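You operate a simulated robot arm through the tools that you are given. There is no shell and no other tool. Be economical: measure what you need, move in short steps, check, and stop when the job is done.

Carry out the task below with a simulated robot arm. There is one attempt and no reset: what you move stays moved.

## Task
Take the brown cone and leave it on the top of the wooden table. Then put the blue cone from the yellow tray on the long wooden table on the top of the low steel table. Then turn the tension knob 26 to 0. Keep to this order. Set down upright: brown cone, blue cone.

The check looks at the end state, three seconds after you hand in, the way a careful person would. Anything else that was tipped, shoved, dropped, spilled or broken makes it a failure.

## Robot
A 6-joint arm with a two-finger parallel gripper on a trunk, on a base that drives. Base frame: it is fixed to the floor where the robot stands at the start and does not move with it; the origin is under the middle of the robot, x ahead of it, y to its left, z up; the surface under the hand at the start is at about z = 800. Readings come in mm, degrees, newtons and seconds.
With the tool pointing down near the work surface it reaches from about 260 to 680 mm from the robot's upright axis, wherever it stands. Its first joint turns from -166.0 to 166.0 degrees. Places, roughly: blue cone (10x10x17 cm) [500, 300, 900]; brown cone (10x10x17 cm) [500, 200, 900]; tension knob 26 [-5500, 6900, 600]; top of the low steel table [-1600, 3100, 700]; top of the wooden table [700, 4300, 800]. Payload 1.57 kg.
The TCP is the grasp point between the finger pads, 30 mm short of the fingertips. In the tool frame z runs along the fingers and y along their closing line. Largest opening 110 mm; finger width 24, thickness 12; the body of the gripper, 48 by 112 mm, starts 78 mm behind the TCP.
Orientation is told as [roll, pitch, yaw] about the base's x, y, z axes, in that order, counted from this pose: with the fingers straight down and closing along the base's y, the tool's x points along the base's -x, its y along +y and its z along -z.

## Interface
- The arm moves only by the tool step_arm. Its argument "series" is text: rows parted by semicolons, each of 7 numbers parted by spaces: the shift along the base's x, y, z in units of 20 mm (1.0 is 20 mm), then the turn, a rotation vector about the base's x, y, z in units of 6 degrees (1.0 is 6 degrees), then the opening, from 0 (shut) to 1 (fully open). In form: x y z rx ry rz grip; .... A call has 1 to 12 rows; each row shifts and turns the commanded pose from where the row before left it. A call with a number of a shift or a turn outside -1 to 1 is refused whole. Each row takes 0.2 s and may step no farther than 50 mm and 8.6 degrees from the row before; otherwise, or with a gripper value out of range, the whole call is refused. Where a pose cannot be reached the arm comes as near as it can. A force on the tool above 40 N (or 10 N above the force at the start of the call, whichever is more), or a blocked arm, ends the call early, and 0.2 s more pass. Each finger travels about 108 mm/s and halts on what it meets, pressing with about 30 N; the grip force reading is that of the motor and also rises with nothing between the fingers. The clock runs only during rows and for 0.2 s after the last one: add rows that do not move to give the fingers time. It gives the time, the measured TCP pose, the force on the tool (base axes), the opening and the grip force at its end, in the units of the frame above (readings bear some noise), with the torque about the TCP (base axes, N m) and any sound that the robot's microphone picked up.
- Cameras (640 x 400 px; columns grow to the right, rows downward): "scene" is now at [47.5, 146.4, 1618.6]; the picture's right is [0.13, -0.99, 0.00], its down [-0.85, -0.12, -0.51] and it looks along [0.50, 0.07, -0.86] (base axes); focal length 270 px, centre (320, 200). "wrist" rides on the gripper at [70, 16, -141] in the tool frame; the picture's right is [-0.23, 0.97, 0.00], its down [-0.86, -0.20, -0.48] and it looks along [-0.47, -0.11, 0.88] (tool axes); focal length 222 px, centre (320, 200). There is no depth. A picture from a camera that has moved, and an enlarged one, comes with that camera's place and axes in the base frame and with its lens.
- capture(camera): a new picture of that camera. No time passes.
- lift_body(by): slides the trunk up (or, below 0, down) by that many mm; the arm and the scene camera ride with it, the base frame stays. It gives what a move gives, with no picture.
- steer(legs): drives the robot by 1 to 6 legs, each [ahead, left, turn to the left] in mm, mm and degrees, along the robot's own axes; the way and the turn of a leg run together, so that a leg with both is an arc; at most 1500 mm and 180 degrees a leg. The arm and the cameras ride along, it lands a little off, and it stops where it bumps. It gives what a move gives.
- head_to(pan, tilt): turns the head with the scene camera to pan (to the left, within 120 degrees either way) and tilt (down, from -29 to 69), counted from straight ahead of the robot. It gives what a move gives.
- inspect(camera, box): a new picture of the part [left, top, right, bottom] of that camera's present view, enlarged. No time passes.
- close_job(): hands the job in; it is judged then, once.

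Work in short steps. Places have to be worked out from the pictures, the camera data and where the tool is seen: move nearer, look again, correct. Check each grasp and each placing, and mend what went wrong. You have 165 turns and 120 pictures in all, those below and enlarged ones among them. Open the gripper and draw the arm clear of the work before you hand the job in, unless the task says otherwise; then end with one line.

The tools are called after "Call:" as name(argument=value, ...) on one line, values as JSON. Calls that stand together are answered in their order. step_arm: Moves the arm, as the interface text tells. Its arguments: {"type":"object","properties":{"series":{"type":"string"}},"required":["series"]} The other tools are called the same way: lift_body (by) slides the trunk up or down; steer (legs) drives the base; head_to (pan, tilt) turns the head that bears the scene camera; capture (camera) takes a picture; inspect (camera, box) takes an enlarged picture of a part of a camera's view; close_job () hands the job in.

At the start:

```text
t: 0.0
ee_pos: [371.3, 226.7, 1042.8]
tcp_rot: [-0.1, 0.0, 0.0]
force: [0.8, -0.5, 0.0]
wrist_torque: [0.06, -0.02, 0.04]
gripper_width: 110.2
grasp_force: 0.0
trunk travel left (down, up): [-225.0, 365.0]
robot x, y, heading: [-0.7, 4.3, 0.1]
head pan, tilt: [7.7, 59.6]
```

scene: 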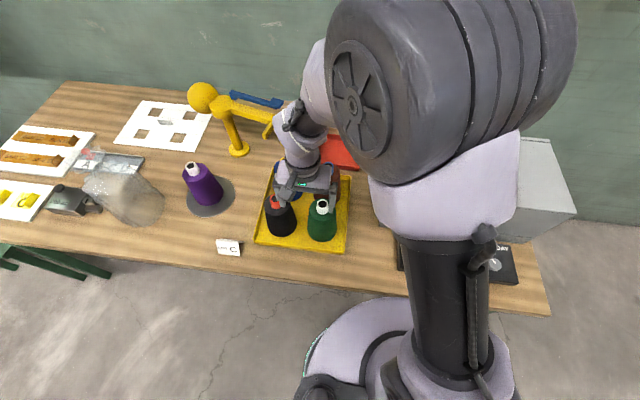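
wrist: 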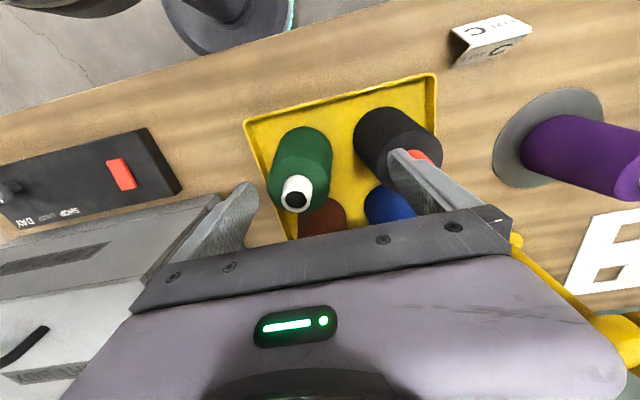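

The brown and blue cones sit behind the gripper in both views. I'll raise the tool a little and move forward so the wrist camera looks back down onto them.

Call:
step_arm(series="0 0 1 0 0 0 1;1 0 1 0 0 0 1;1 0 1 0 0 0 1;1 0 0 0 0 0 1;1 0 0 0 0 0 1;1 0 0 0 0 0 1")

Call:
capture(camera="wrist")

Call:
capture(camera="scene")

```text
t: 1.4
ee_pos: [472.7, 226.7, 1102.7]
tcp_rot: [0.0, 0.1, 0.0]
force: [0.4, -0.2, -0.2]
wrist_torque: [0.0, 0.04, -0.03]
gripper_width: 110.2
grasp_force: 0.1
trunk travel left (down, up): [-225.0, 365.0]
robot x, y, heading: [-0.1, -2.9, -0.0]
head pan, tilt: [7.7, 59.6]
```

```text
117 pictures are left
camera wrist: at [400.4, 243.8, 1244.0], right [0.23, 0.97, 0.0], down [0.86, -0.2, 0.48], along [0.47, -0.11, -0.88], focal length 222 px, centre (320, 200)
```

wrist: 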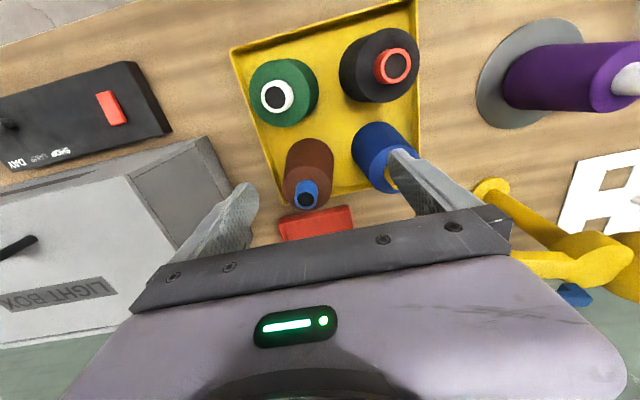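

```text
116 pictures are left
camera scene: at [48.0, 146.5, 1618.5], right [0.13, -0.99, 0.0], down [-0.86, -0.12, -0.51], along [0.5, 0.07, -0.86], focal length 270 px, centre (320, 200)
```

scene: 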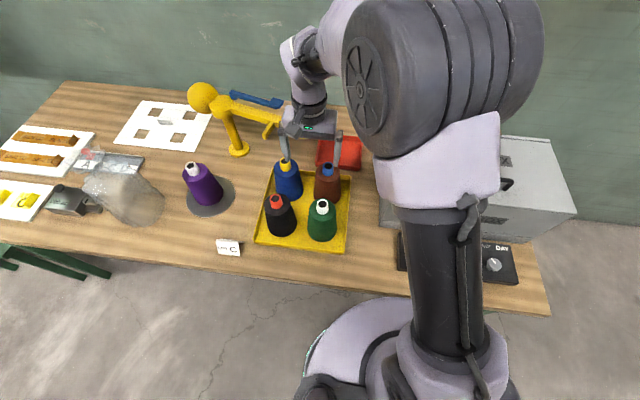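

Both tips are visible in the scene view: brown at about (533, 192, 974) and blue at about (526, 320, 974). I'll enlarge to check the cone shape.

Call:
inspect(camera="scene", box=[240, 130, 370, 260])

Call:
inspect(camera="wrist", box=[220, 0, 440, 240])

```text
3.08 times, centred on (305, 195) of scene
camera zoom: at [48.0, 146.5, 1618.5], right [0.13, -0.99, 0.0], down [-0.86, -0.12, -0.51], along [0.5, 0.07, -0.86], focal length 831 px, centre (366, 215)
```

zoom: 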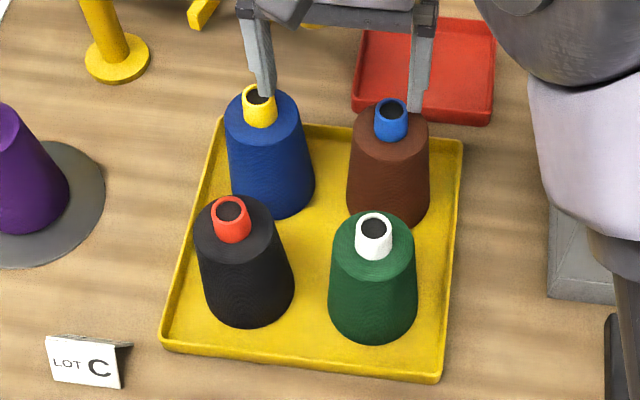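

```text
1.67 times, centred on (330, 120) of wrist
camera zoom: at [400.4, 243.8, 1244.0], right [0.23, 0.97, 0.0], down [0.86, -0.2, 0.48], along [0.47, -0.11, -0.88], focal length 370 px, centre (303, 333)
```

zoom: 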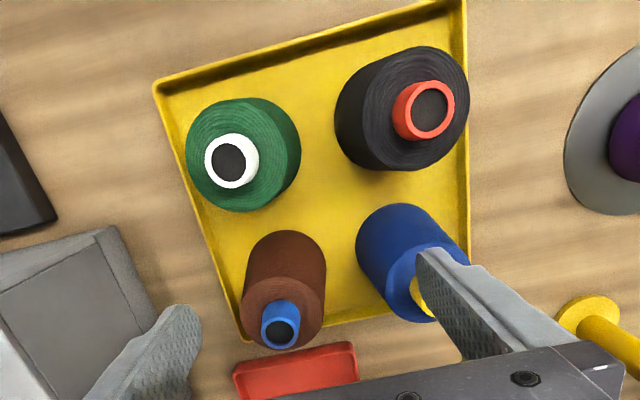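

The cones have a roughly 78 mm top, a 100 mm base and a 36 mm tube. I'll move over the brown cone at about (531, 192) and lower to z≈1020, then check alignment.

Call:
step_arm(series="1 -1 0 0 0 0 1;1 -0.75 0 0 0 0 1;0.95 0 0 0 0 0 1;0 0 -1 0 0 0 1;0 0 -1 0 0 0 1;0 0 -1 0 0 0 1;0 0 -1 0 0 0 1;0 0 0 0 0 0 1")

Call:
capture(camera="wrist")

Call:
inspect(camera="scene", box=[240, 130, 370, 260])

```text
t: 3.2
ee_pos: [531.4, 190.9, 1022.3]
tcp_rot: [0.0, 0.0, 0.0]
force: [-0.2, -0.3, 0.1]
wrist_torque: [0.01, 0.02, -0.04]
gripper_width: 110.1
grasp_force: 0.0
trunk travel left (down, up): [-225.0, 365.0]
robot x, y, heading: [1.7, -2.3, -0.0]
head pan, tilt: [7.7, 59.6]
```

```text
113 pictures are left
camera wrist: at [460.8, 207.6, 1163.7], right [0.23, 0.97, 0.0], down [0.85, -0.2, 0.48], along [0.47, -0.11, -0.88], focal length 222 px, centre (320, 200)
```

wrist: 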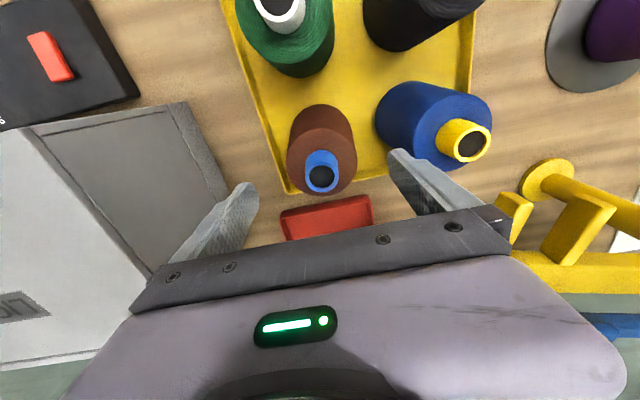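

```text
3.08 times, centred on (305, 195) of scene
camera zoom: at [47.3, 146.3, 1618.6], right [0.13, -0.99, 0.0], down [-0.85, -0.12, -0.51], along [0.5, 0.07, -0.86], focal length 831 px, centre (366, 215)
```

zoom: 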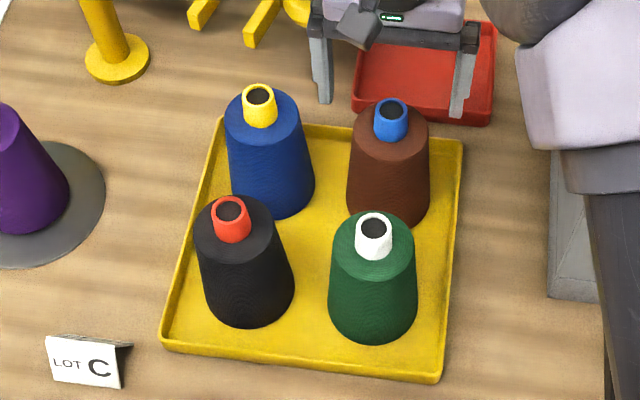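

The brown tube centre works out at about (538, 191, 970). I'll shift +6 mm in x and descend to z≈918, then close.

Call:
step_arm(series="0.3 0 -1 0 0 0 1;0 0 -1 0 0 0 1;0 0 -1 0 0 0 1;0 0 -1 0 0 0 1;0 0 -1 0 0 0 1;0 0 -0.2 0 0 0 1;0 0 0 0 0 0 1")

Call:
capture(camera="wrist")

Call:
inspect(camera="scene", box=[240, 130, 370, 260])

```text
t: 4.8
ee_pos: [536.9, 192.3, 918.5]
tcp_rot: [0.0, 0.1, 0.0]
force: [-0.3, 1.1, -0.2]
wrist_torque: [0.01, 0.04, 0.02]
gripper_width: 110.1
grasp_force: 0.0
trunk travel left (down, up): [-225.0, 365.0]
robot x, y, heading: [0.5, 2.4, 0.2]
head pan, tilt: [7.7, 59.6]
```

```text
111 pictures are left
camera wrist: at [465.7, 208.6, 1060.3], right [0.23, 0.97, 0.0], down [0.86, -0.2, 0.48], along [0.47, -0.11, -0.88], focal length 222 px, centre (320, 200)
```

wrist: 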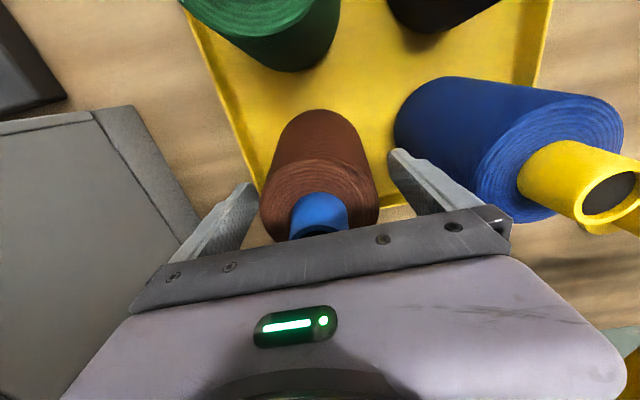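

```text
3.08 times, centred on (305, 195) of scene
camera zoom: at [47.5, 146.4, 1618.6], right [0.13, -0.99, 0.0], down [-0.86, -0.12, -0.51], along [0.5, 0.07, -0.86], focal length 831 px, centre (366, 215)
```

zoom: 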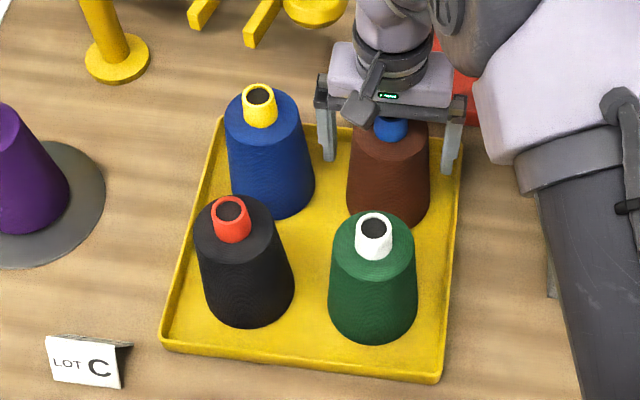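

The fingers straddle the brown body and look centred, so I close now.

Call:
step_arm(series="0 0 0 0 0 0 0.6;0 0 0 0 0 0 0.4;0 0 0 0 0 0 0.4;0 0 0 0 0 0 0.4;0 0 0 0 0 0 0.4")

```text
t: 6.0
ee_pos: [537.3, 192.1, 919.5]
tcp_rot: [0.0, 0.0, -0.1]
force: [-0.3, -1.9, -0.4]
wrist_torque: [0.0, 0.01, 0.01]
gripper_width: 83.1
grasp_force: 30.5
trunk travel left (down, up): [-225.0, 365.0]
robot x, y, heading: [-0.4, 4.8, -0.2]
head pan, tilt: [7.7, 59.6]
```

The cone is held: 83 mm width and 30 N. I'll lift it straight up.

Call:
step_arm(series="0 0 0.5 0 0 0 0.3;0 0 0.5 0 0 0 0.3;0 0 1 0 0 0 0.3;0 0 1 0 0 0 0.3;0 0 1 0 0 0 0.3;0 0 1 0 0 0 0.3;0 0 1 0 0 0 0.3;0 0 1 0 0 0 0.3;0 0 1 0 0 0 0.3;0 0 1 0 0 0 0.3;0 0 1 0 0 0 0.3;0 0 1 0 0 0 0.3")

Call:
capture(camera="scene")

Call:
capture(camera="wrist")

```text
t: 8.6
ee_pos: [537.4, 193.0, 1140.1]
tcp_rot: [0.1, 0.0, 0.0]
force: [-0.3, 0.1, -5.7]
wrist_torque: [0.02, 0.02, 0.0]
gripper_width: 83.0
grasp_force: 29.8
trunk travel left (down, up): [-225.0, 365.0]
robot x, y, heading: [0.2, -1.6, 0.1]
head pan, tilt: [7.7, 59.6]
```

```text
109 pictures are left
camera scene: at [47.7, 146.5, 1618.5], right [0.13, -0.99, 0.0], down [-0.86, -0.12, -0.51], along [0.5, 0.07, -0.86], focal length 270 px, centre (320, 200)
```

scene: 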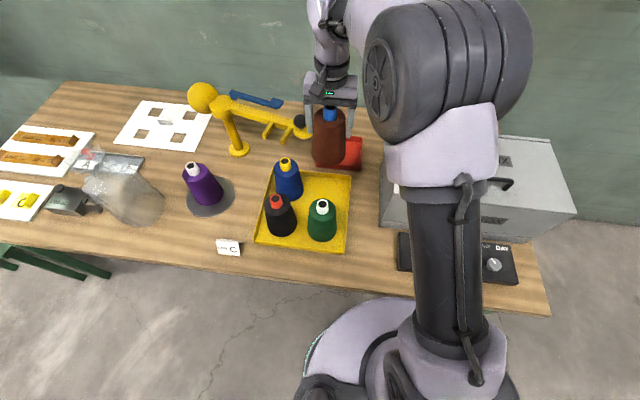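

```text
108 pictures are left
camera wrist: at [466.5, 208.6, 1280.8], right [0.23, 0.97, 0.0], down [0.86, -0.2, 0.48], along [0.47, -0.11, -0.88], focal length 222 px, centre (320, 200)
```

wrist: 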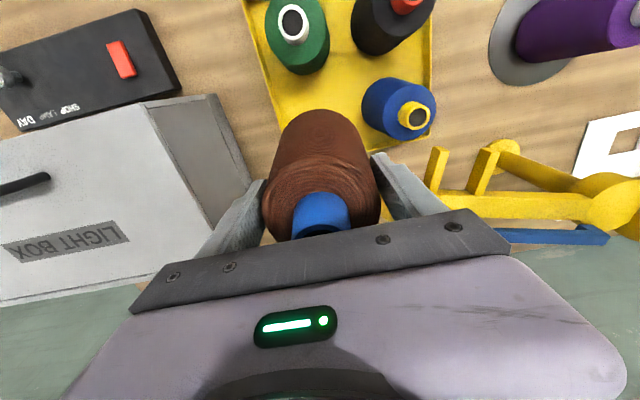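

The lift held (about 0.58 kg). Before driving I look around to the left and behind for obstacles and for the tables.

Call:
head_to(pan=75, tilt=15)

Call:
capture(camera="scene")

Call:
head_to(pan=120, tilt=20)

Call:
capture(camera="scene")

```text
t: 10.0
ee_pos: [538.3, 193.0, 1139.4]
tcp_rot: [0.0, -0.1, 0.0]
force: [0.5, 0.0, -5.5]
wrist_torque: [0.0, 0.03, -0.04]
gripper_width: 83.2
grasp_force: 30.1
trunk travel left (down, up): [-225.0, 365.0]
robot x, y, heading: [2.3, -1.5, 0.2]
head pan, tilt: [75.0, 15.0]
```

```text
107 pictures are left
camera scene: at [5.8, 227.8, 1684.3], right [0.97, -0.26, 0.0], down [-0.07, -0.25, -0.97], along [0.25, 0.93, -0.26], focal length 270 px, centre (320, 200)
```

scene: 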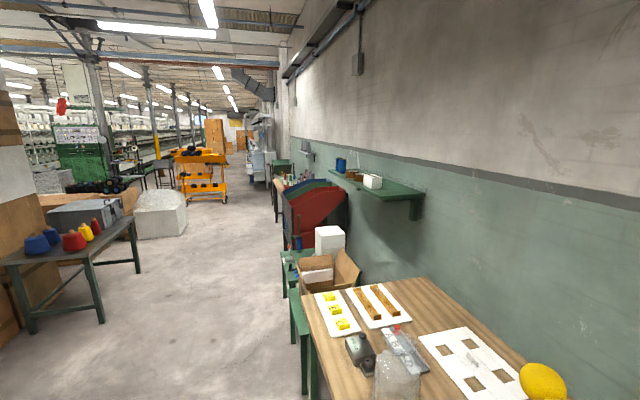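

```text
t: 11.1
ee_pos: [537.7, 191.7, 1136.9]
tcp_rot: [0.1, 0.1, 0.0]
force: [0.5, 0.8, -5.8]
wrist_torque: [0.0, 0.02, -0.02]
gripper_width: 83.3
grasp_force: 30.1
trunk travel left (down, up): [-225.0, 365.0]
robot x, y, heading: [-1.6, 2.0, -0.1]
head pan, tilt: [120.0, 20.0]
```

```text
106 pictures are left
camera scene: at [-65.0, 218.3, 1676.3], right [0.87, 0.5, 0.0], down [0.17, -0.3, -0.94], along [-0.47, 0.81, -0.34], focal length 270 px, centre (320, 200)
```

scene: 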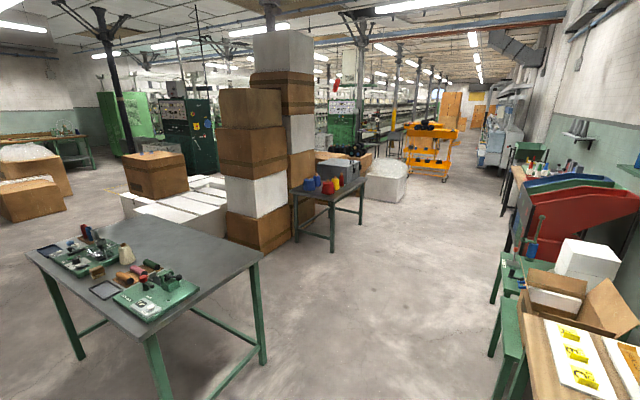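

The wooden table is farther along the right-hand wall, past the red bins. The low steel table is the one with the coloured cones and a grey box. I'll back off 550 mm and strafe left down the corridor, at about x = -550.

Call:
steer(legs=[[-550, 0, 0], [0, 1400, 0], [0, 1400, 0]])

Call:
head_to(pan=60, tilt=25)

Call:
capture(camera="scene")

```text
t: 27.5
ee_pos: [29.9, 2999.0, 1139.5]
tcp_rot: [0.0, 0.0, -1.1]
force: [0.2, 0.1, -4.9]
wrist_torque: [-0.01, 0.03, 0.0]
gripper_width: 83.0
grasp_force: 30.1
trunk travel left (down, up): [-225.0, 365.0]
robot x, y, heading: [-508.6, 2814.5, -0.8]
head pan, tilt: [120.0, 20.0]
```

```text
t: 28.8
ee_pos: [29.8, 2997.6, 1139.3]
tcp_rot: [0.0, 0.0, -1.0]
force: [0.1, 0.3, -6.1]
wrist_torque: [-0.02, 0.06, 0.01]
gripper_width: 83.1
grasp_force: 29.8
trunk travel left (down, up): [-225.0, 365.0]
robot x, y, heading: [-506.2, 2820.6, -0.9]
head pan, tilt: [60.0, 25.0]
```

```text
105 pictures are left
camera scene: at [-479.6, 3032.0, 1668.2], right [0.86, -0.51, 0.0], down [-0.22, -0.36, -0.91], along [0.47, 0.78, -0.42], focal length 270 px, centre (320, 200)
```

scene: 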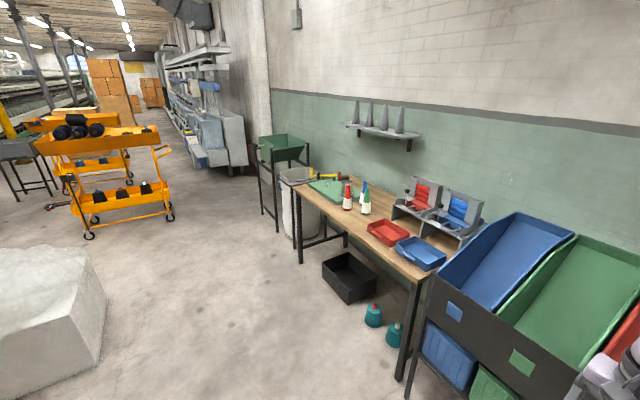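

The wooden table spans about y 3650–4600 with its front edge at x≈350. There is free space near the middle, between the bottles and the small trays. I'll strafe on to y≈4100 and look at it face on.

Call:
steer(legs=[[0, 1280, 0.9]])

Call:
head_to(pan=10, tilt=35)

Call:
capture(camera="scene")

```text
t: 35.1
ee_pos: [58.2, 4248.1, 1138.7]
tcp_rot: [0.0, -0.1, -1.3]
force: [-0.1, -1.0, -6.1]
wrist_torque: [-0.02, 0.01, 0.0]
gripper_width: 83.1
grasp_force: 30.1
trunk travel left (down, up): [-225.0, 365.0]
robot x, y, heading: [-485.1, 4070.3, -1.3]
head pan, tilt: [60.0, 25.0]
```

```text
t: 36.3
ee_pos: [57.0, 4248.2, 1138.4]
tcp_rot: [0.1, 0.0, -1.4]
force: [-0.1, -0.4, -5.3]
wrist_torque: [0.0, 0.01, -0.02]
gripper_width: 82.9
grasp_force: 29.7
trunk travel left (down, up): [-225.0, 365.0]
robot x, y, heading: [-486.5, 4070.8, -1.3]
head pan, tilt: [10.0, 35.0]
```

```text
104 pictures are left
camera scene: at [-412.5, 4220.8, 1652.4], right [0.15, -0.99, 0.0], down [-0.57, -0.09, -0.82], along [0.81, 0.12, -0.57], focal length 270 px, centre (320, 200)
```

scene: 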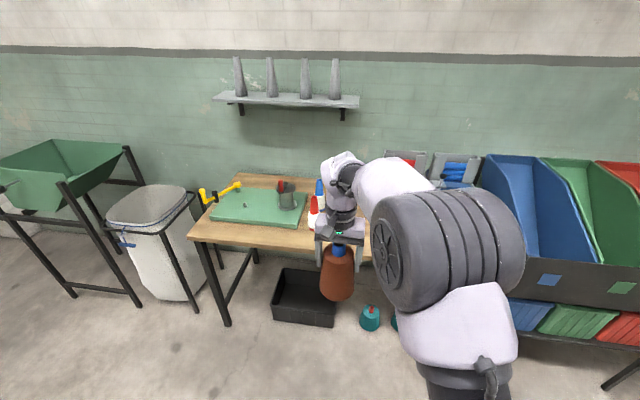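

My estimates: bottles at (593, 4422) and (645, 4285), the red tray's corner near (520, 4113), and the front edge at x≈375. That leaves a clear patch around (490, 4245). I'll drive ahead 330 mm and check with both cameras.

Call:
steer(legs=[[330, 0, 1.3]])

Call:
head_to(pan=20, tilt=50)

Call:
capture(camera="scene")

Call:
capture(camera="wrist")

```text
t: 38.5
ee_pos: [380.6, 4254.1, 1138.4]
tcp_rot: [0.1, 0.1, -0.2]
force: [0.6, -0.3, -5.7]
wrist_torque: [-0.01, 0.05, -0.02]
gripper_width: 83.0
grasp_force: 29.9
trunk travel left (down, up): [-225.0, 365.0]
robot x, y, heading: [-160.5, 4064.7, -0.3]
head pan, tilt: [10.0, 35.0]
```

```text
t: 39.2
ee_pos: [379.0, 4255.4, 1137.8]
tcp_rot: [0.0, -0.1, -0.3]
force: [-0.5, -1.0, -5.0]
wrist_torque: [0.01, -0.02, 0.0]
gripper_width: 82.9
grasp_force: 30.2
trunk travel left (down, up): [-225.0, 365.0]
robot x, y, heading: [-160.8, 4067.0, -0.4]
head pan, tilt: [20.0, 50.0]
```

```text
103 pictures are left
camera scene: at [-104.9, 4228.2, 1630.7], right [0.34, -0.94, 0.0], down [-0.72, -0.26, -0.64], along [0.61, 0.22, -0.77], focal length 270 px, centre (320, 200)
```

scene: 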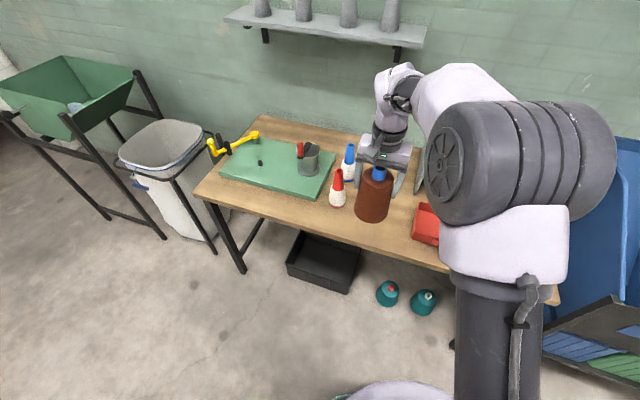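

```text
102 pictures are left
camera wrist: at [308.1, 4270.6, 1280.4], right [0.23, 0.97, 0.0], down [0.85, -0.2, 0.48], along [0.46, -0.11, -0.88], focal length 222 px, centre (320, 200)
```

wrist: 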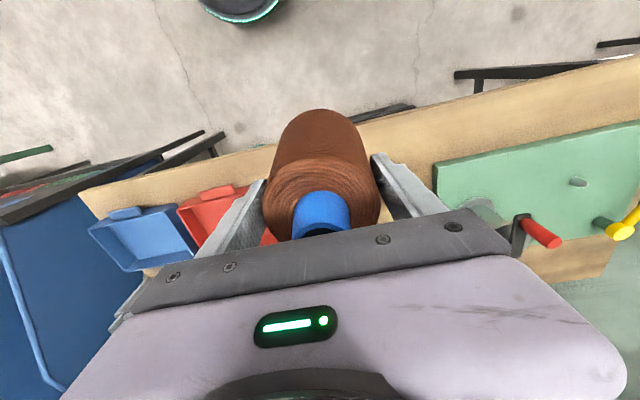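

The refined layout puts the table front at x≈430, the red-capped bottle at (555, 4395) and the red tray from y≈4097 down. I'll aim for (560, 4240). Next I drive 180 mm ahead.

Call:
steer(legs=[[180, 0, 0.4]])

Call:
capture(camera="scene")

```text
t: 40.7
ee_pos: [555.7, 4257.0, 1138.0]
tcp_rot: [0.0, 0.1, 0.1]
force: [1.4, 0.3, -5.9]
wrist_torque: [0.0, 0.03, 0.0]
gripper_width: 82.9
grasp_force: 30.3
trunk travel left (down, up): [-225.0, 365.0]
robot x, y, heading: [15.1, 4064.2, 0.3]
head pan, tilt: [20.0, 50.0]
```

```text
101 pictures are left
camera scene: at [72.6, 4228.2, 1630.6], right [0.34, -0.94, 0.0], down [-0.72, -0.26, -0.64], along [0.6, 0.22, -0.77], focal length 270 px, centre (320, 200)
```

scene: 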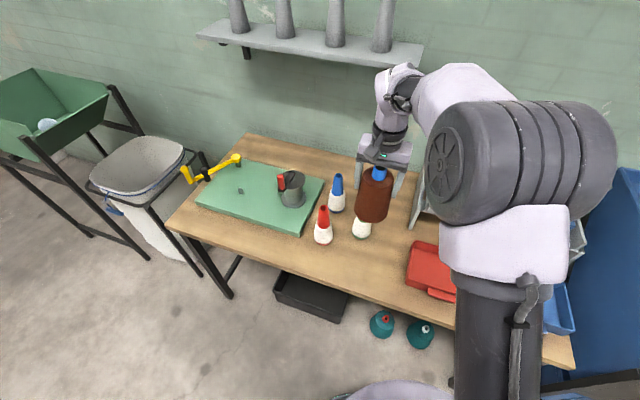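

A third white bottle shows near (613, 4265), just behind my target. A better free spot is about (513, 4190), so I'll shift there at height and look again.

Call:
step_arm(series="-1 -1 0 0 0 0 0.3;-1 -1 0 0 0 0 0.3;-0.1 -1 0 0 0 0 0.3;0 -0.3 0 0 0 0 0.3;0 0 0 0 0 0 0.3")

Call:
capture(camera="scene")

Call:
capture(camera="wrist")

```text
t: 41.9
ee_pos: [510.9, 4190.8, 1139.1]
tcp_rot: [0.0, 0.1, 0.1]
force: [0.2, 0.2, -5.5]
wrist_torque: [-0.01, 0.07, 0.02]
gripper_width: 83.1
grasp_force: 30.0
trunk travel left (down, up): [-225.0, 365.0]
robot x, y, heading: [15.3, 4063.3, -0.2]
head pan, tilt: [20.0, 50.0]
```

```text
100 pictures are left
camera scene: at [71.4, 4228.1, 1630.7], right [0.34, -0.94, 0.0], down [-0.72, -0.26, -0.64], along [0.6, 0.22, -0.77], focal length 270 px, centre (320, 200)
```

scene: 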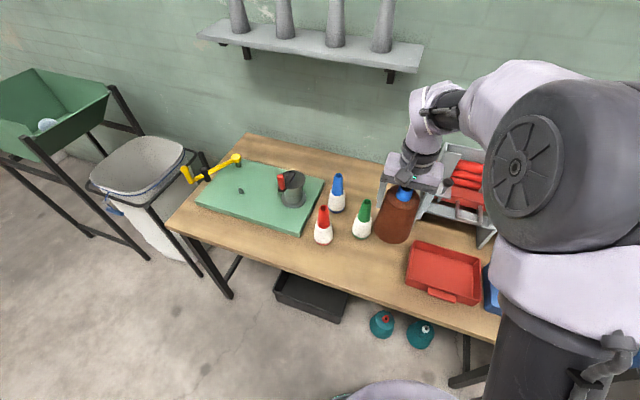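

```text
99 pictures are left
camera wrist: at [440.4, 4206.6, 1279.9], right [0.23, 0.97, 0.0], down [0.86, -0.2, 0.48], along [0.47, -0.11, -0.88], focal length 222 px, centre (320, 200)
```

wrist: 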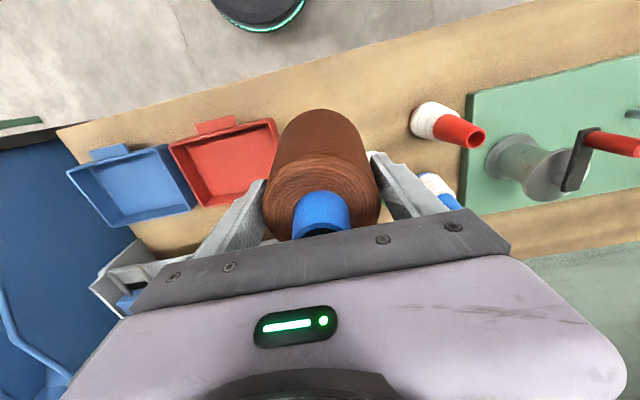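

The spot is clear: red tray edge at y≈4100, bottles beyond 4260, and front edge at x≈420. I'll lower 200 mm to just above the expected contact height.

Call:
step_arm(series="0.2 0 -1 0 0 0 0.3;0 0 -1 0 0 0 0.3;0 0 -1 0 0 0 0.3;0 0 -1 0 0 0 0.3;0 0 -1 0 0 0 0.3;0 0 -1 0 0 0 0.3;0 0 -1 0 0 0 0.3;0 0 -1 0 0 0 0.3;0 0 -1 0 0 0 0.3;0 0 -1 0 0 0 0.3;0 0 0 0 0 0 0.3")

Call:
capture(camera="scene")

```text
t: 44.3
ee_pos: [517.5, 4192.7, 939.6]
tcp_rot: [0.0, 0.1, 0.1]
force: [0.8, -0.4, -5.8]
wrist_torque: [0.01, 0.03, 0.01]
gripper_width: 83.1
grasp_force: 30.4
trunk travel left (down, up): [-225.0, 365.0]
robot x, y, heading: [16.7, 4065.9, 0.0]
head pan, tilt: [20.0, 50.0]
```

```text
98 pictures are left
camera scene: at [71.2, 4228.1, 1630.7], right [0.34, -0.94, 0.0], down [-0.72, -0.26, -0.64], along [0.6, 0.22, -0.77], focal length 270 px, centre (320, 200)
```

scene: 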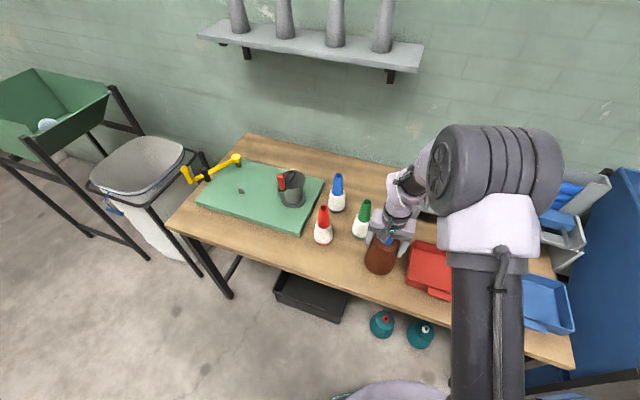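

The cone hangs clear of everything. I'll lower in 4 mm steps and watch for contact.

Call:
step_arm(series="0 0 -0.25 0 0 0 0.3;0 0 -0.25 0 0 0 0.3;0 0 -0.25 0 0 0 0.3;0 0 -0.2 0 0 0 0.3")

Call:
step_arm(series="0 0 -0.15 0 0 0 0.3;0 0 0 0 0 0 0.3")

```text
t: 45.3
ee_pos: [517.9, 4191.8, 919.0]
tcp_rot: [0.0, -0.1, 0.2]
force: [-0.5, -1.0, -4.6]
wrist_torque: [-0.02, 0.04, -0.01]
gripper_width: 82.8
grasp_force: 29.8
trunk travel left (down, up): [-225.0, 365.0]
robot x, y, heading: [21.0, 4065.0, 0.2]
head pan, tilt: [20.0, 50.0]
```

```text
t: 45.9
ee_pos: [517.1, 4191.3, 917.0]
tcp_rot: [-0.1, 0.0, 0.1]
force: [-1.6, 1.1, -1.8]
wrist_torque: [0.18, 0.08, 0.03]
gripper_width: 83.0
grasp_force: 30.0
trunk travel left (down, up): [-225.0, 365.0]
robot x, y, heading: [19.2, 4063.0, -0.1]
head pan, tilt: [20.0, 50.0]
```

Contact is starting: the load fell to -1.8 N. I'll go 2 mm further to confirm.

Call:
step_arm(series="0 0 -0.1 0 0 0 0.3;0 0 0 0 0 0 0.3")

```text
t: 46.5
ee_pos: [517.5, 4192.0, 916.9]
tcp_rot: [-0.1, -0.2, 0.0]
force: [1.6, 1.0, 25.5]
wrist_torque: [0.11, 0.17, -0.12]
gripper_width: 83.0
grasp_force: 30.2
trunk travel left (down, up): [-225.0, 365.0]
robot x, y, heading: [15.8, 4068.0, 0.1]
head pan, tilt: [20.0, 50.0]
```

The cone is pressing on the table, so I relieve 1.6 mm, open the gripper and look.

Call:
step_arm(series="0 0 0.08 0 0 0 0.3;0 0 0 0 0 0 0.85;0 0 0 0 0 0 1;0 0 0 0 0 0 1")

Call:
step_arm(series="0 0 1 0 0 0 1;0 0 1 0 0 0 1;0 0 1 0 0 0 1;0 0 1 0 0 0 1;0 0 1 0 0 0 1;0 0 1 0 0 0 1;0 0 1 0 0 0 1;0 0 1 0 0 0 1;0 0 1 0 0 0 1;0 0 1 0 0 0 1")

Call:
capture(camera="scene")

Call:
capture(camera="wrist")

```text
t: 47.5
ee_pos: [515.8, 4190.4, 916.7]
tcp_rot: [0.0, -0.1, 0.0]
force: [0.8, -0.9, 0.9]
wrist_torque: [-0.04, 0.0, -0.02]
gripper_width: 110.0
grasp_force: 0.1
trunk travel left (down, up): [-225.0, 365.0]
robot x, y, heading: [13.9, 4065.3, 0.1]
head pan, tilt: [20.0, 50.0]
```

```text
t: 49.7
ee_pos: [517.4, 4192.2, 1116.1]
tcp_rot: [0.0, 0.0, 0.1]
force: [0.3, 0.3, -0.3]
wrist_torque: [0.03, 0.01, 0.0]
gripper_width: 109.9
grasp_force: 0.0
trunk travel left (down, up): [-225.0, 365.0]
robot x, y, heading: [19.9, 4064.8, 0.1]
head pan, tilt: [20.0, 50.0]
```

```text
97 pictures are left
camera scene: at [70.6, 4227.9, 1630.7], right [0.34, -0.94, 0.0], down [-0.72, -0.26, -0.64], along [0.6, 0.22, -0.77], focal length 270 px, centre (320, 200)
```

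scene: 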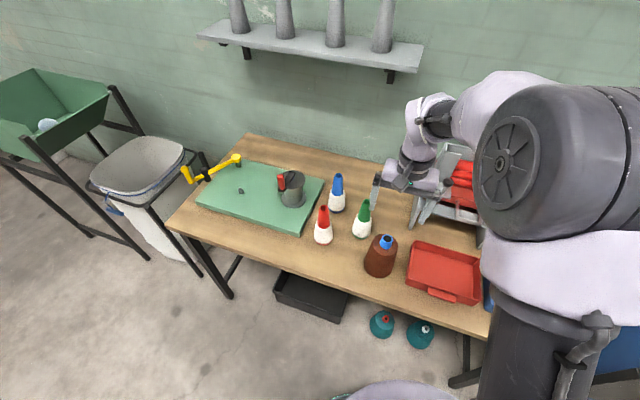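

```text
96 pictures are left
camera wrist: at [445.6, 4208.1, 1257.5], right [0.23, 0.97, 0.0], down [0.86, -0.2, 0.48], along [0.47, -0.11, -0.88], focal length 222 px, centre (320, 200)
```

wrist: 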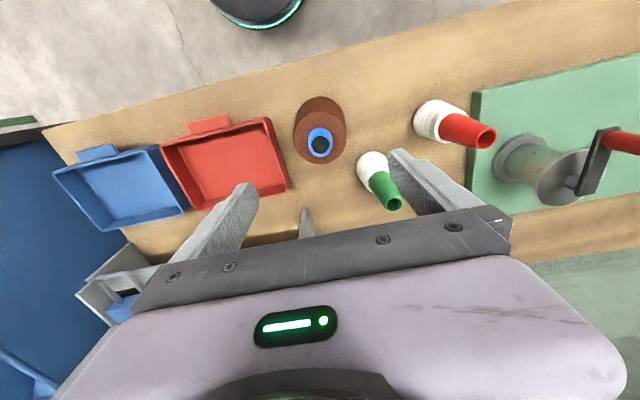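

The brown cone stands upright and free. I'll back off, return right along the corridor to y≈130 and look at the long table.

Call:
steer(legs=[[-520, 0, 0], [0, -1300, 0], [0, -1300, 0], [0, -1330, 0]])

Call:
capture(camera="scene")

```text
t: 71.2
ee_pos: [-44.6, 253.8, 1114.5]
tcp_rot: [0.0, 0.0, -1.1]
force: [0.5, 1.2, -0.9]
wrist_torque: [0.02, 0.04, 0.03]
gripper_width: 109.9
grasp_force: 0.0
trunk travel left (down, up): [-225.0, 365.0]
robot x, y, heading: [-553.0, 137.4, -1.1]
head pan, tilt: [20.0, 50.0]
```

```text
95 pictures are left
camera scene: at [-490.1, 299.1, 1630.7], right [0.32, -0.95, 0.0], down [-0.72, -0.25, -0.64], along [0.61, 0.21, -0.77], focal length 270 px, centre (320, 200)
```

scene: 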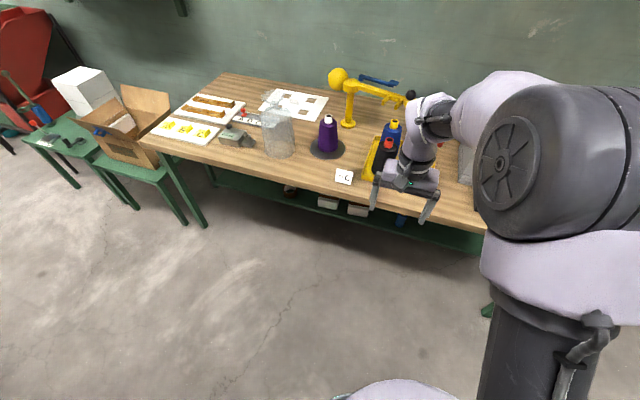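

I'm lined up at y≈137. I'll drive back to x≈0 while correcting the heading, then view the cones.

Call:
steer(legs=[[545, 0, 1.1]])

Call:
head_to(pan=8, tilt=60)

Call:
capture(camera="scene")

Call:
capture(camera="wrist")

```text
t: 74.4
ee_pos: [502.9, 252.2, 1116.0]
tcp_rot: [0.0, 0.0, -0.5]
force: [0.4, 0.3, -0.5]
wrist_torque: [0.0, 0.01, -0.02]
gripper_width: 109.9
grasp_force: 0.1
trunk travel left (down, up): [-225.0, 365.0]
robot x, y, heading: [1.6, 124.4, -0.4]
head pan, tilt: [20.0, 50.0]
```

```text
t: 75.1
ee_pos: [501.6, 251.2, 1114.9]
tcp_rot: [0.0, 0.0, -0.4]
force: [0.0, 0.3, -1.3]
wrist_torque: [-0.02, 0.0, -0.01]
gripper_width: 110.3
grasp_force: 0.1
trunk travel left (down, up): [-225.0, 365.0]
robot x, y, heading: [1.7, 128.6, -0.5]
head pan, tilt: [8.0, 60.0]
```

```text
94 pictures are left
camera scene: at [50.4, 275.6, 1618.2], right [0.13, -0.99, 0.0], down [-0.86, -0.11, -0.5], along [0.5, 0.07, -0.87], focal length 270 px, centre (320, 200)
```

scene: 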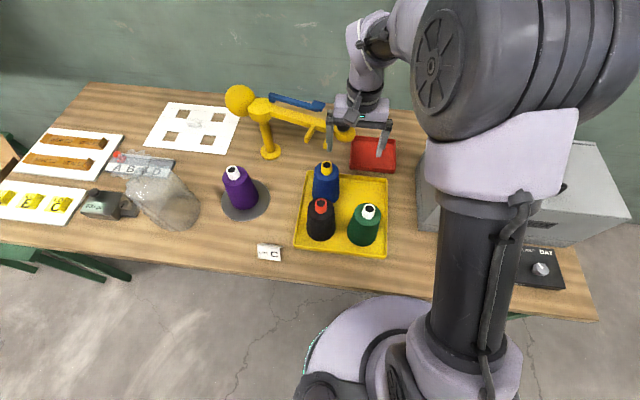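

```text
93 pictures are left
camera wrist: at [431.6, 269.1, 1257.2], right [0.23, 0.97, 0.0], down [0.85, -0.21, 0.48], along [0.46, -0.11, -0.88], focal length 222 px, centre (320, 200)
```

wrist: 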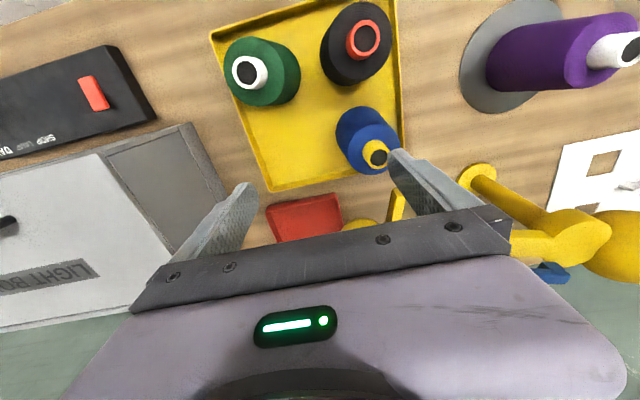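

The blue tip comes out at about (533, 322). I'll move over it and down to z≈1020, then verify.

Call:
step_arm(series="1 1 0 0 0 0 1;0.6 1 0 0 0 0 1;0 1 0 0 0 0 1;0 0.55 -1 0 0 0 1;0 0 -1 0 0 0 1;0 0 -1 0 0 0 1;0 0 -1 0 0 0 1;0 0 -0.7 0 0 0 1;0 0 0 0 0 0 1")

Call:
capture(camera="wrist")

Call:
inspect(camera="scene", box=[260, 110, 420, 270])

```text
t: 77.1
ee_pos: [534.5, 322.8, 1020.3]
tcp_rot: [0.0, 0.0, -0.5]
force: [0.6, 0.0, -0.2]
wrist_torque: [-0.02, -0.01, 0.01]
gripper_width: 110.0
grasp_force: 0.0
trunk travel left (down, up): [-225.0, 365.0]
robot x, y, heading: [0.2, 132.9, -0.3]
head pan, tilt: [8.0, 60.0]
```

```text
92 pictures are left
camera wrist: at [463.2, 340.6, 1162.7], right [0.24, 0.97, 0.0], down [0.85, -0.21, 0.48], along [0.46, -0.11, -0.88], focal length 222 px, centre (320, 200)
```

wrist: 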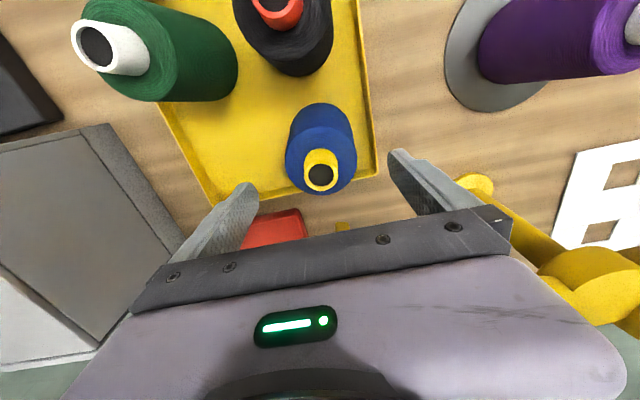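

```text
2.50 times, centred on (340, 190) of scene
camera zoom: at [50.3, 275.5, 1618.2], right [0.13, -0.99, 0.0], down [-0.86, -0.11, -0.5], along [0.5, 0.07, -0.87], focal length 675 px, centre (270, 225)
```

zoom: 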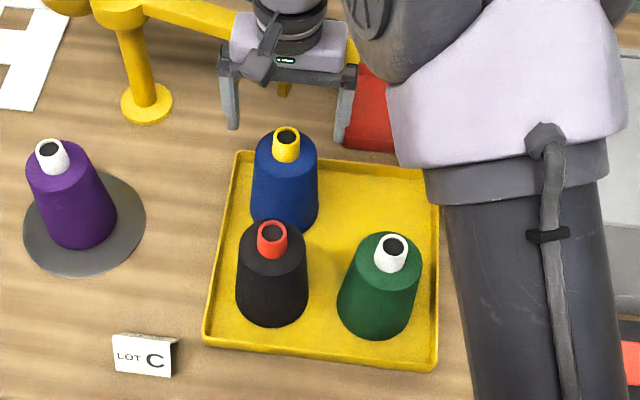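

The alignment matches the brown grasp exactly. I'll shift +6 mm in x, descend to z≈918 and close.

Call:
step_arm(series="0.3 0 -1 0 0 0 1;0 0 -1 0 0 0 1;0 0 -1 0 0 0 1;0 0 -1 0 0 0 1;0 0 -1 0 0 0 1;0 0 -0.1 0 0 0 1;0 0 0 0 0 0 1")

Call:
capture(camera="wrist")

Call:
step_arm(series="0 0 0 0 0 0 0.6;0 0 0 0 0 0 0.4;0 0 0 0 0 0 0.3;0 0 0 0 0 0 0.3;0 0 0 0 0 0 0.3")

```text
t: 78.1
ee_pos: [541.1, 323.8, 944.5]
tcp_rot: [0.0, -0.2, -0.6]
force: [-5.6, -2.7, 10.1]
wrist_torque: [0.21, -0.72, -0.07]
gripper_width: 110.0
grasp_force: 0.2
trunk travel left (down, up): [-225.0, 365.0]
robot x, y, heading: [3.2, 130.6, -0.5]
head pan, tilt: [8.0, 60.0]
stopped in row 5: the force on the tool passed its limit at 47 N (the readings are from after the stop); the commanded pose is now the measured one
```

```text
90 pictures are left
camera wrist: at [470.0, 339.8, 1086.3], right [0.24, 0.97, 0.0], down [0.85, -0.21, 0.48], along [0.47, -0.11, -0.88], focal length 222 px, centre (320, 200)
```

wrist: 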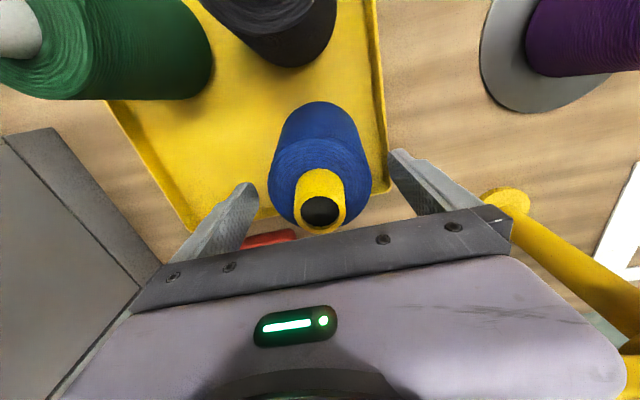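

```text
t: 79.3
ee_pos: [541.3, 323.4, 945.0]
tcp_rot: [0.1, -0.3, -0.5]
force: [2.3, -1.0, 16.7]
wrist_torque: [-0.12, -0.38, 0.01]
gripper_width: 79.0
grasp_force: 30.2
trunk travel left (down, up): [-225.0, 365.0]
robot x, y, heading: [4.5, 127.9, -0.3]
head pan, tilt: [8.0, 60.0]
```

The descent stopped at z=945 on a contact, and the grip has since closed at 79 mm. Something, perhaps the yellow stand, is under the gripper body, so I look before moving.

Call:
inspect(camera="scene", box=[200, 50, 440, 200])

Call:
inspect(camera="wrist", box=[200, 90, 640, 365])

```text
2.67 times, centred on (320, 125) of scene
camera zoom: at [49.0, 274.8, 1618.3], right [0.13, -0.99, 0.0], down [-0.86, -0.11, -0.5], along [0.5, 0.07, -0.87], focal length 720 px, centre (320, 400)
```

zoom: 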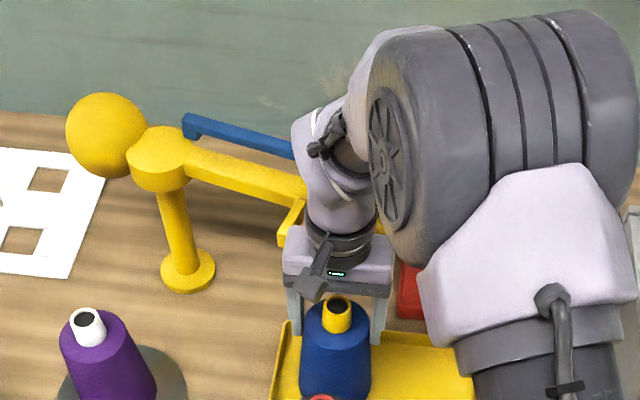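

```text
1.45 times, centred on (420, 228) of wrist
camera zoom: at [469.8, 339.7, 1086.2], right [0.24, 0.97, 0.0], down [0.85, -0.21, 0.48], along [0.47, -0.11, -0.88], focal length 323 px, centre (174, 160)
```

zoom: 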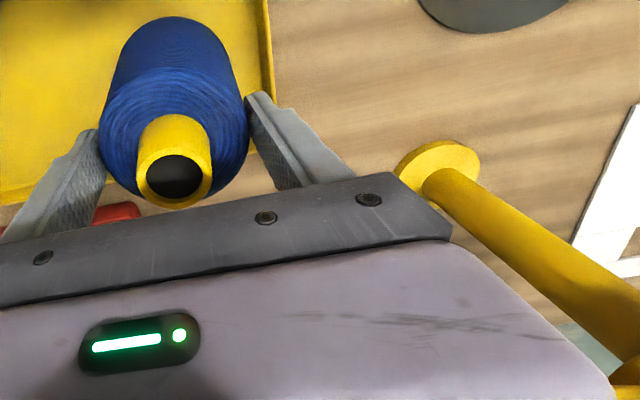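

The yellow beam stands under the gripper's far side, and the stand itself looks unmoved. The fingers hold the upper part of the body (79 mm, 30 N), so I lift gently in small steps and watch the forces.

Call:
step_arm(series="0 0 0.25 0 0 0 0.3;0 0 0.25 0 0 0 0.3;0 0 0 0 0 0 0.3")

Call:
inspect(camera="scene", box=[200, 50, 440, 200])

```text
t: 80.1
ee_pos: [541.7, 323.0, 953.3]
tcp_rot: [0.1, -0.2, -0.5]
force: [0.6, 0.0, -5.5]
wrist_torque: [0.0, 0.01, -0.01]
gripper_width: 79.5
grasp_force: 30.0
trunk travel left (down, up): [-225.0, 365.0]
robot x, y, heading: [3.2, 128.7, -0.6]
head pan, tilt: [8.0, 60.0]
```

```text
2.67 times, centred on (320, 125) of scene
camera zoom: at [50.9, 275.7, 1618.0], right [0.13, -0.99, 0.0], down [-0.86, -0.11, -0.5], along [0.5, 0.07, -0.87], focal length 720 px, centre (320, 400)
```

zoom: 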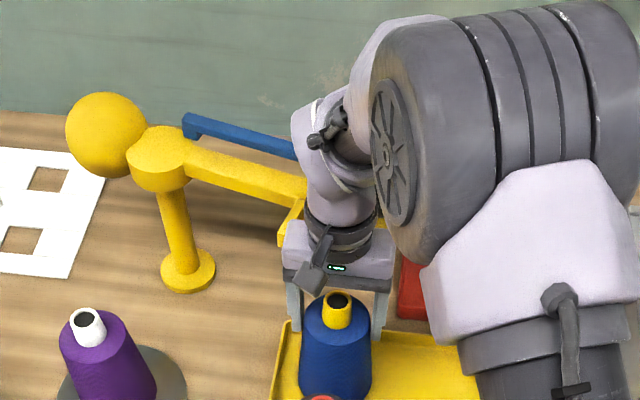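

The lift is clean, with only the cone's weight on the tool, and the stand hasn't moved. To keep the cone's base off the yellow pegs, I raise about 30 mm more, slide it toward the empty brown slot, then lift fully there.

Call:
step_arm(series="0 0 0.5 0 0 0 0.3;0 0 0.5 0 0 0 0.3;0 0 0.5 0 0 0 0.3;-0.3 -0.5 0 0 0 0 0.3;-0.4 -1 0 0 0 0 0.3;-0.2 -1 0 0 0 0 0.3;0 -1 0 0 0 0 0.3;0 -1 0 0 0 0 0.3;0 -1 0 0 0 0 0.3;0 -1 0 0 0 0 0.3;0 0 0 0 0 0 0.3")

Call:
capture(camera="scene")

Call:
capture(camera="wrist")

```text
t: 82.5
ee_pos: [523.9, 191.6, 984.4]
tcp_rot: [0.0, -0.1, -0.5]
force: [0.2, 0.7, -5.6]
wrist_torque: [0.0, 0.03, 0.03]
gripper_width: 79.1
grasp_force: 30.2
trunk travel left (down, up): [-225.0, 365.0]
robot x, y, heading: [3.8, 126.8, -0.7]
head pan, tilt: [8.0, 60.0]
```

```text
86 pictures are left
camera scene: at [51.0, 275.9, 1618.1], right [0.13, -0.99, 0.0], down [-0.86, -0.11, -0.5], along [0.5, 0.07, -0.87], focal length 270 px, centre (320, 200)
```

scene: 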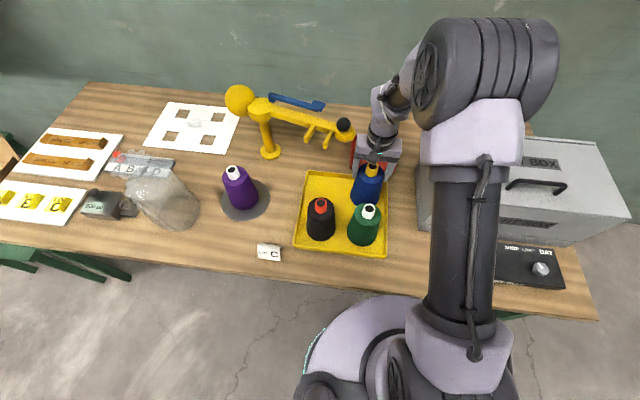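

```text
85 pictures are left
camera wrist: at [452.7, 209.0, 1124.9], right [0.24, 0.97, 0.0], down [0.85, -0.21, 0.48], along [0.47, -0.11, -0.88], focal length 222 px, centre (320, 200)
```

wrist: 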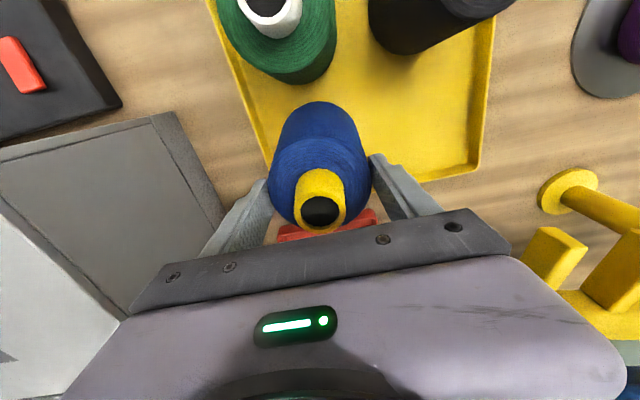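

The blue cone is held upright and the stand is as it was. I'll lift 200 mm, back away and head toward the low steel table for a look.

Call:
step_arm(series="0 0 1 0 0 0 0.3;0 0 1 0 0 0 0.3;0 0 1 0 0 0 0.3;0 0 1 0 0 0 0.3;0 0 1 0 0 0 0.3;0 0 1 0 0 0 0.3;0 0 1 0 0 0 0.3;0 0 1 0 0 0 0.3")

Call:
steer(legs=[[-560, 0, 0.5], [0, 1400, 0]])

Call:
head_to(pan=115, tilt=30)

Call:
capture(camera="scene")

```text
t: 84.3
ee_pos: [524.1, 193.0, 1146.4]
tcp_rot: [0.0, -0.1, -0.5]
force: [-0.7, -0.2, -5.8]
wrist_torque: [0.0, -0.03, 0.01]
gripper_width: 79.1
grasp_force: 29.3
trunk travel left (down, up): [-225.0, 365.0]
robot x, y, heading: [4.3, 131.6, -0.4]
head pan, tilt: [8.0, 60.0]
```

```text
t: 94.1
ee_pos: [-39.9, 1591.0, 1145.1]
tcp_rot: [0.0, -0.1, 0.3]
force: [-0.1, -0.2, -6.0]
wrist_torque: [0.01, 0.0, -0.02]
gripper_width: 79.1
grasp_force: 30.2
trunk travel left (down, up): [-225.0, 365.0]
robot x, y, heading: [-561.3, 1521.6, 0.2]
head pan, tilt: [8.0, 60.0]
```

```text
t: 95.9
ee_pos: [-41.4, 1591.3, 1145.1]
tcp_rot: [0.1, -0.1, 0.2]
force: [-0.1, 0.0, -5.3]
wrist_torque: [0.01, -0.03, -0.03]
gripper_width: 79.4
grasp_force: 29.8
trunk travel left (down, up): [-225.0, 365.0]
robot x, y, heading: [-561.8, 1522.2, 0.3]
head pan, tilt: [115.0, 30.0]
```

```text
84 pictures are left
camera scene: at [-618.7, 1738.2, 1660.2], right [0.9, 0.43, 0.0], down [0.21, -0.45, -0.87], along [-0.37, 0.78, -0.5], focal length 270 px, centre (320, 200)
```

scene: 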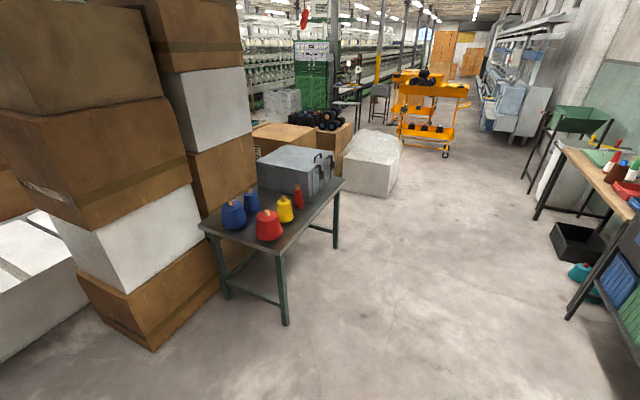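

The low steel table spans x≈-1900..-1283 and y≈2650..3560. It holds red, yellow and two blue cones at the near end and a grey box at the far end. I'll go to y≈2850 beside it and turn to face it.

Call:
steer(legs=[[0, 1380, 0], [0, 0, 90], [0, 0, 90]])

Call:
head_to(pan=15, tilt=45)

Call:
capture(camera="scene")

```text
t: 110.5
ee_pos: [-1086.1, 2804.6, 1144.1]
tcp_rot: [0.1, -0.1, -177.4]
force: [-0.7, -0.4, -6.3]
wrist_torque: [-0.03, 0.0, 0.0]
gripper_width: 79.1
grasp_force: 29.9
trunk travel left (down, up): [-225.0, 365.0]
robot x, y, heading: [-573.2, 2897.9, -177.5]
head pan, tilt: [115.0, 30.0]
```

```text
t: 112.3
ee_pos: [-1085.9, 2803.6, 1143.9]
tcp_rot: [0.1, -0.1, -177.4]
force: [-0.1, 0.2, -5.5]
wrist_torque: [-0.01, 0.0, -0.01]
gripper_width: 78.9
grasp_force: 30.4
trunk travel left (down, up): [-225.0, 365.0]
robot x, y, heading: [-568.9, 2896.0, -177.5]
head pan, tilt: [15.0, 45.0]
```

```text
83 pictures are left
camera scene: at [-620.5, 2729.6, 1637.6], right [-0.3, 0.95, 0.0], down [0.67, 0.21, -0.71], along [-0.67, -0.21, -0.71], focal length 270 px, centre (320, 200)
```

scene: 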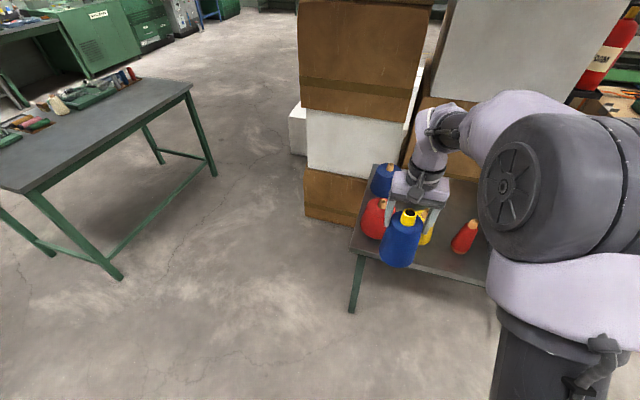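

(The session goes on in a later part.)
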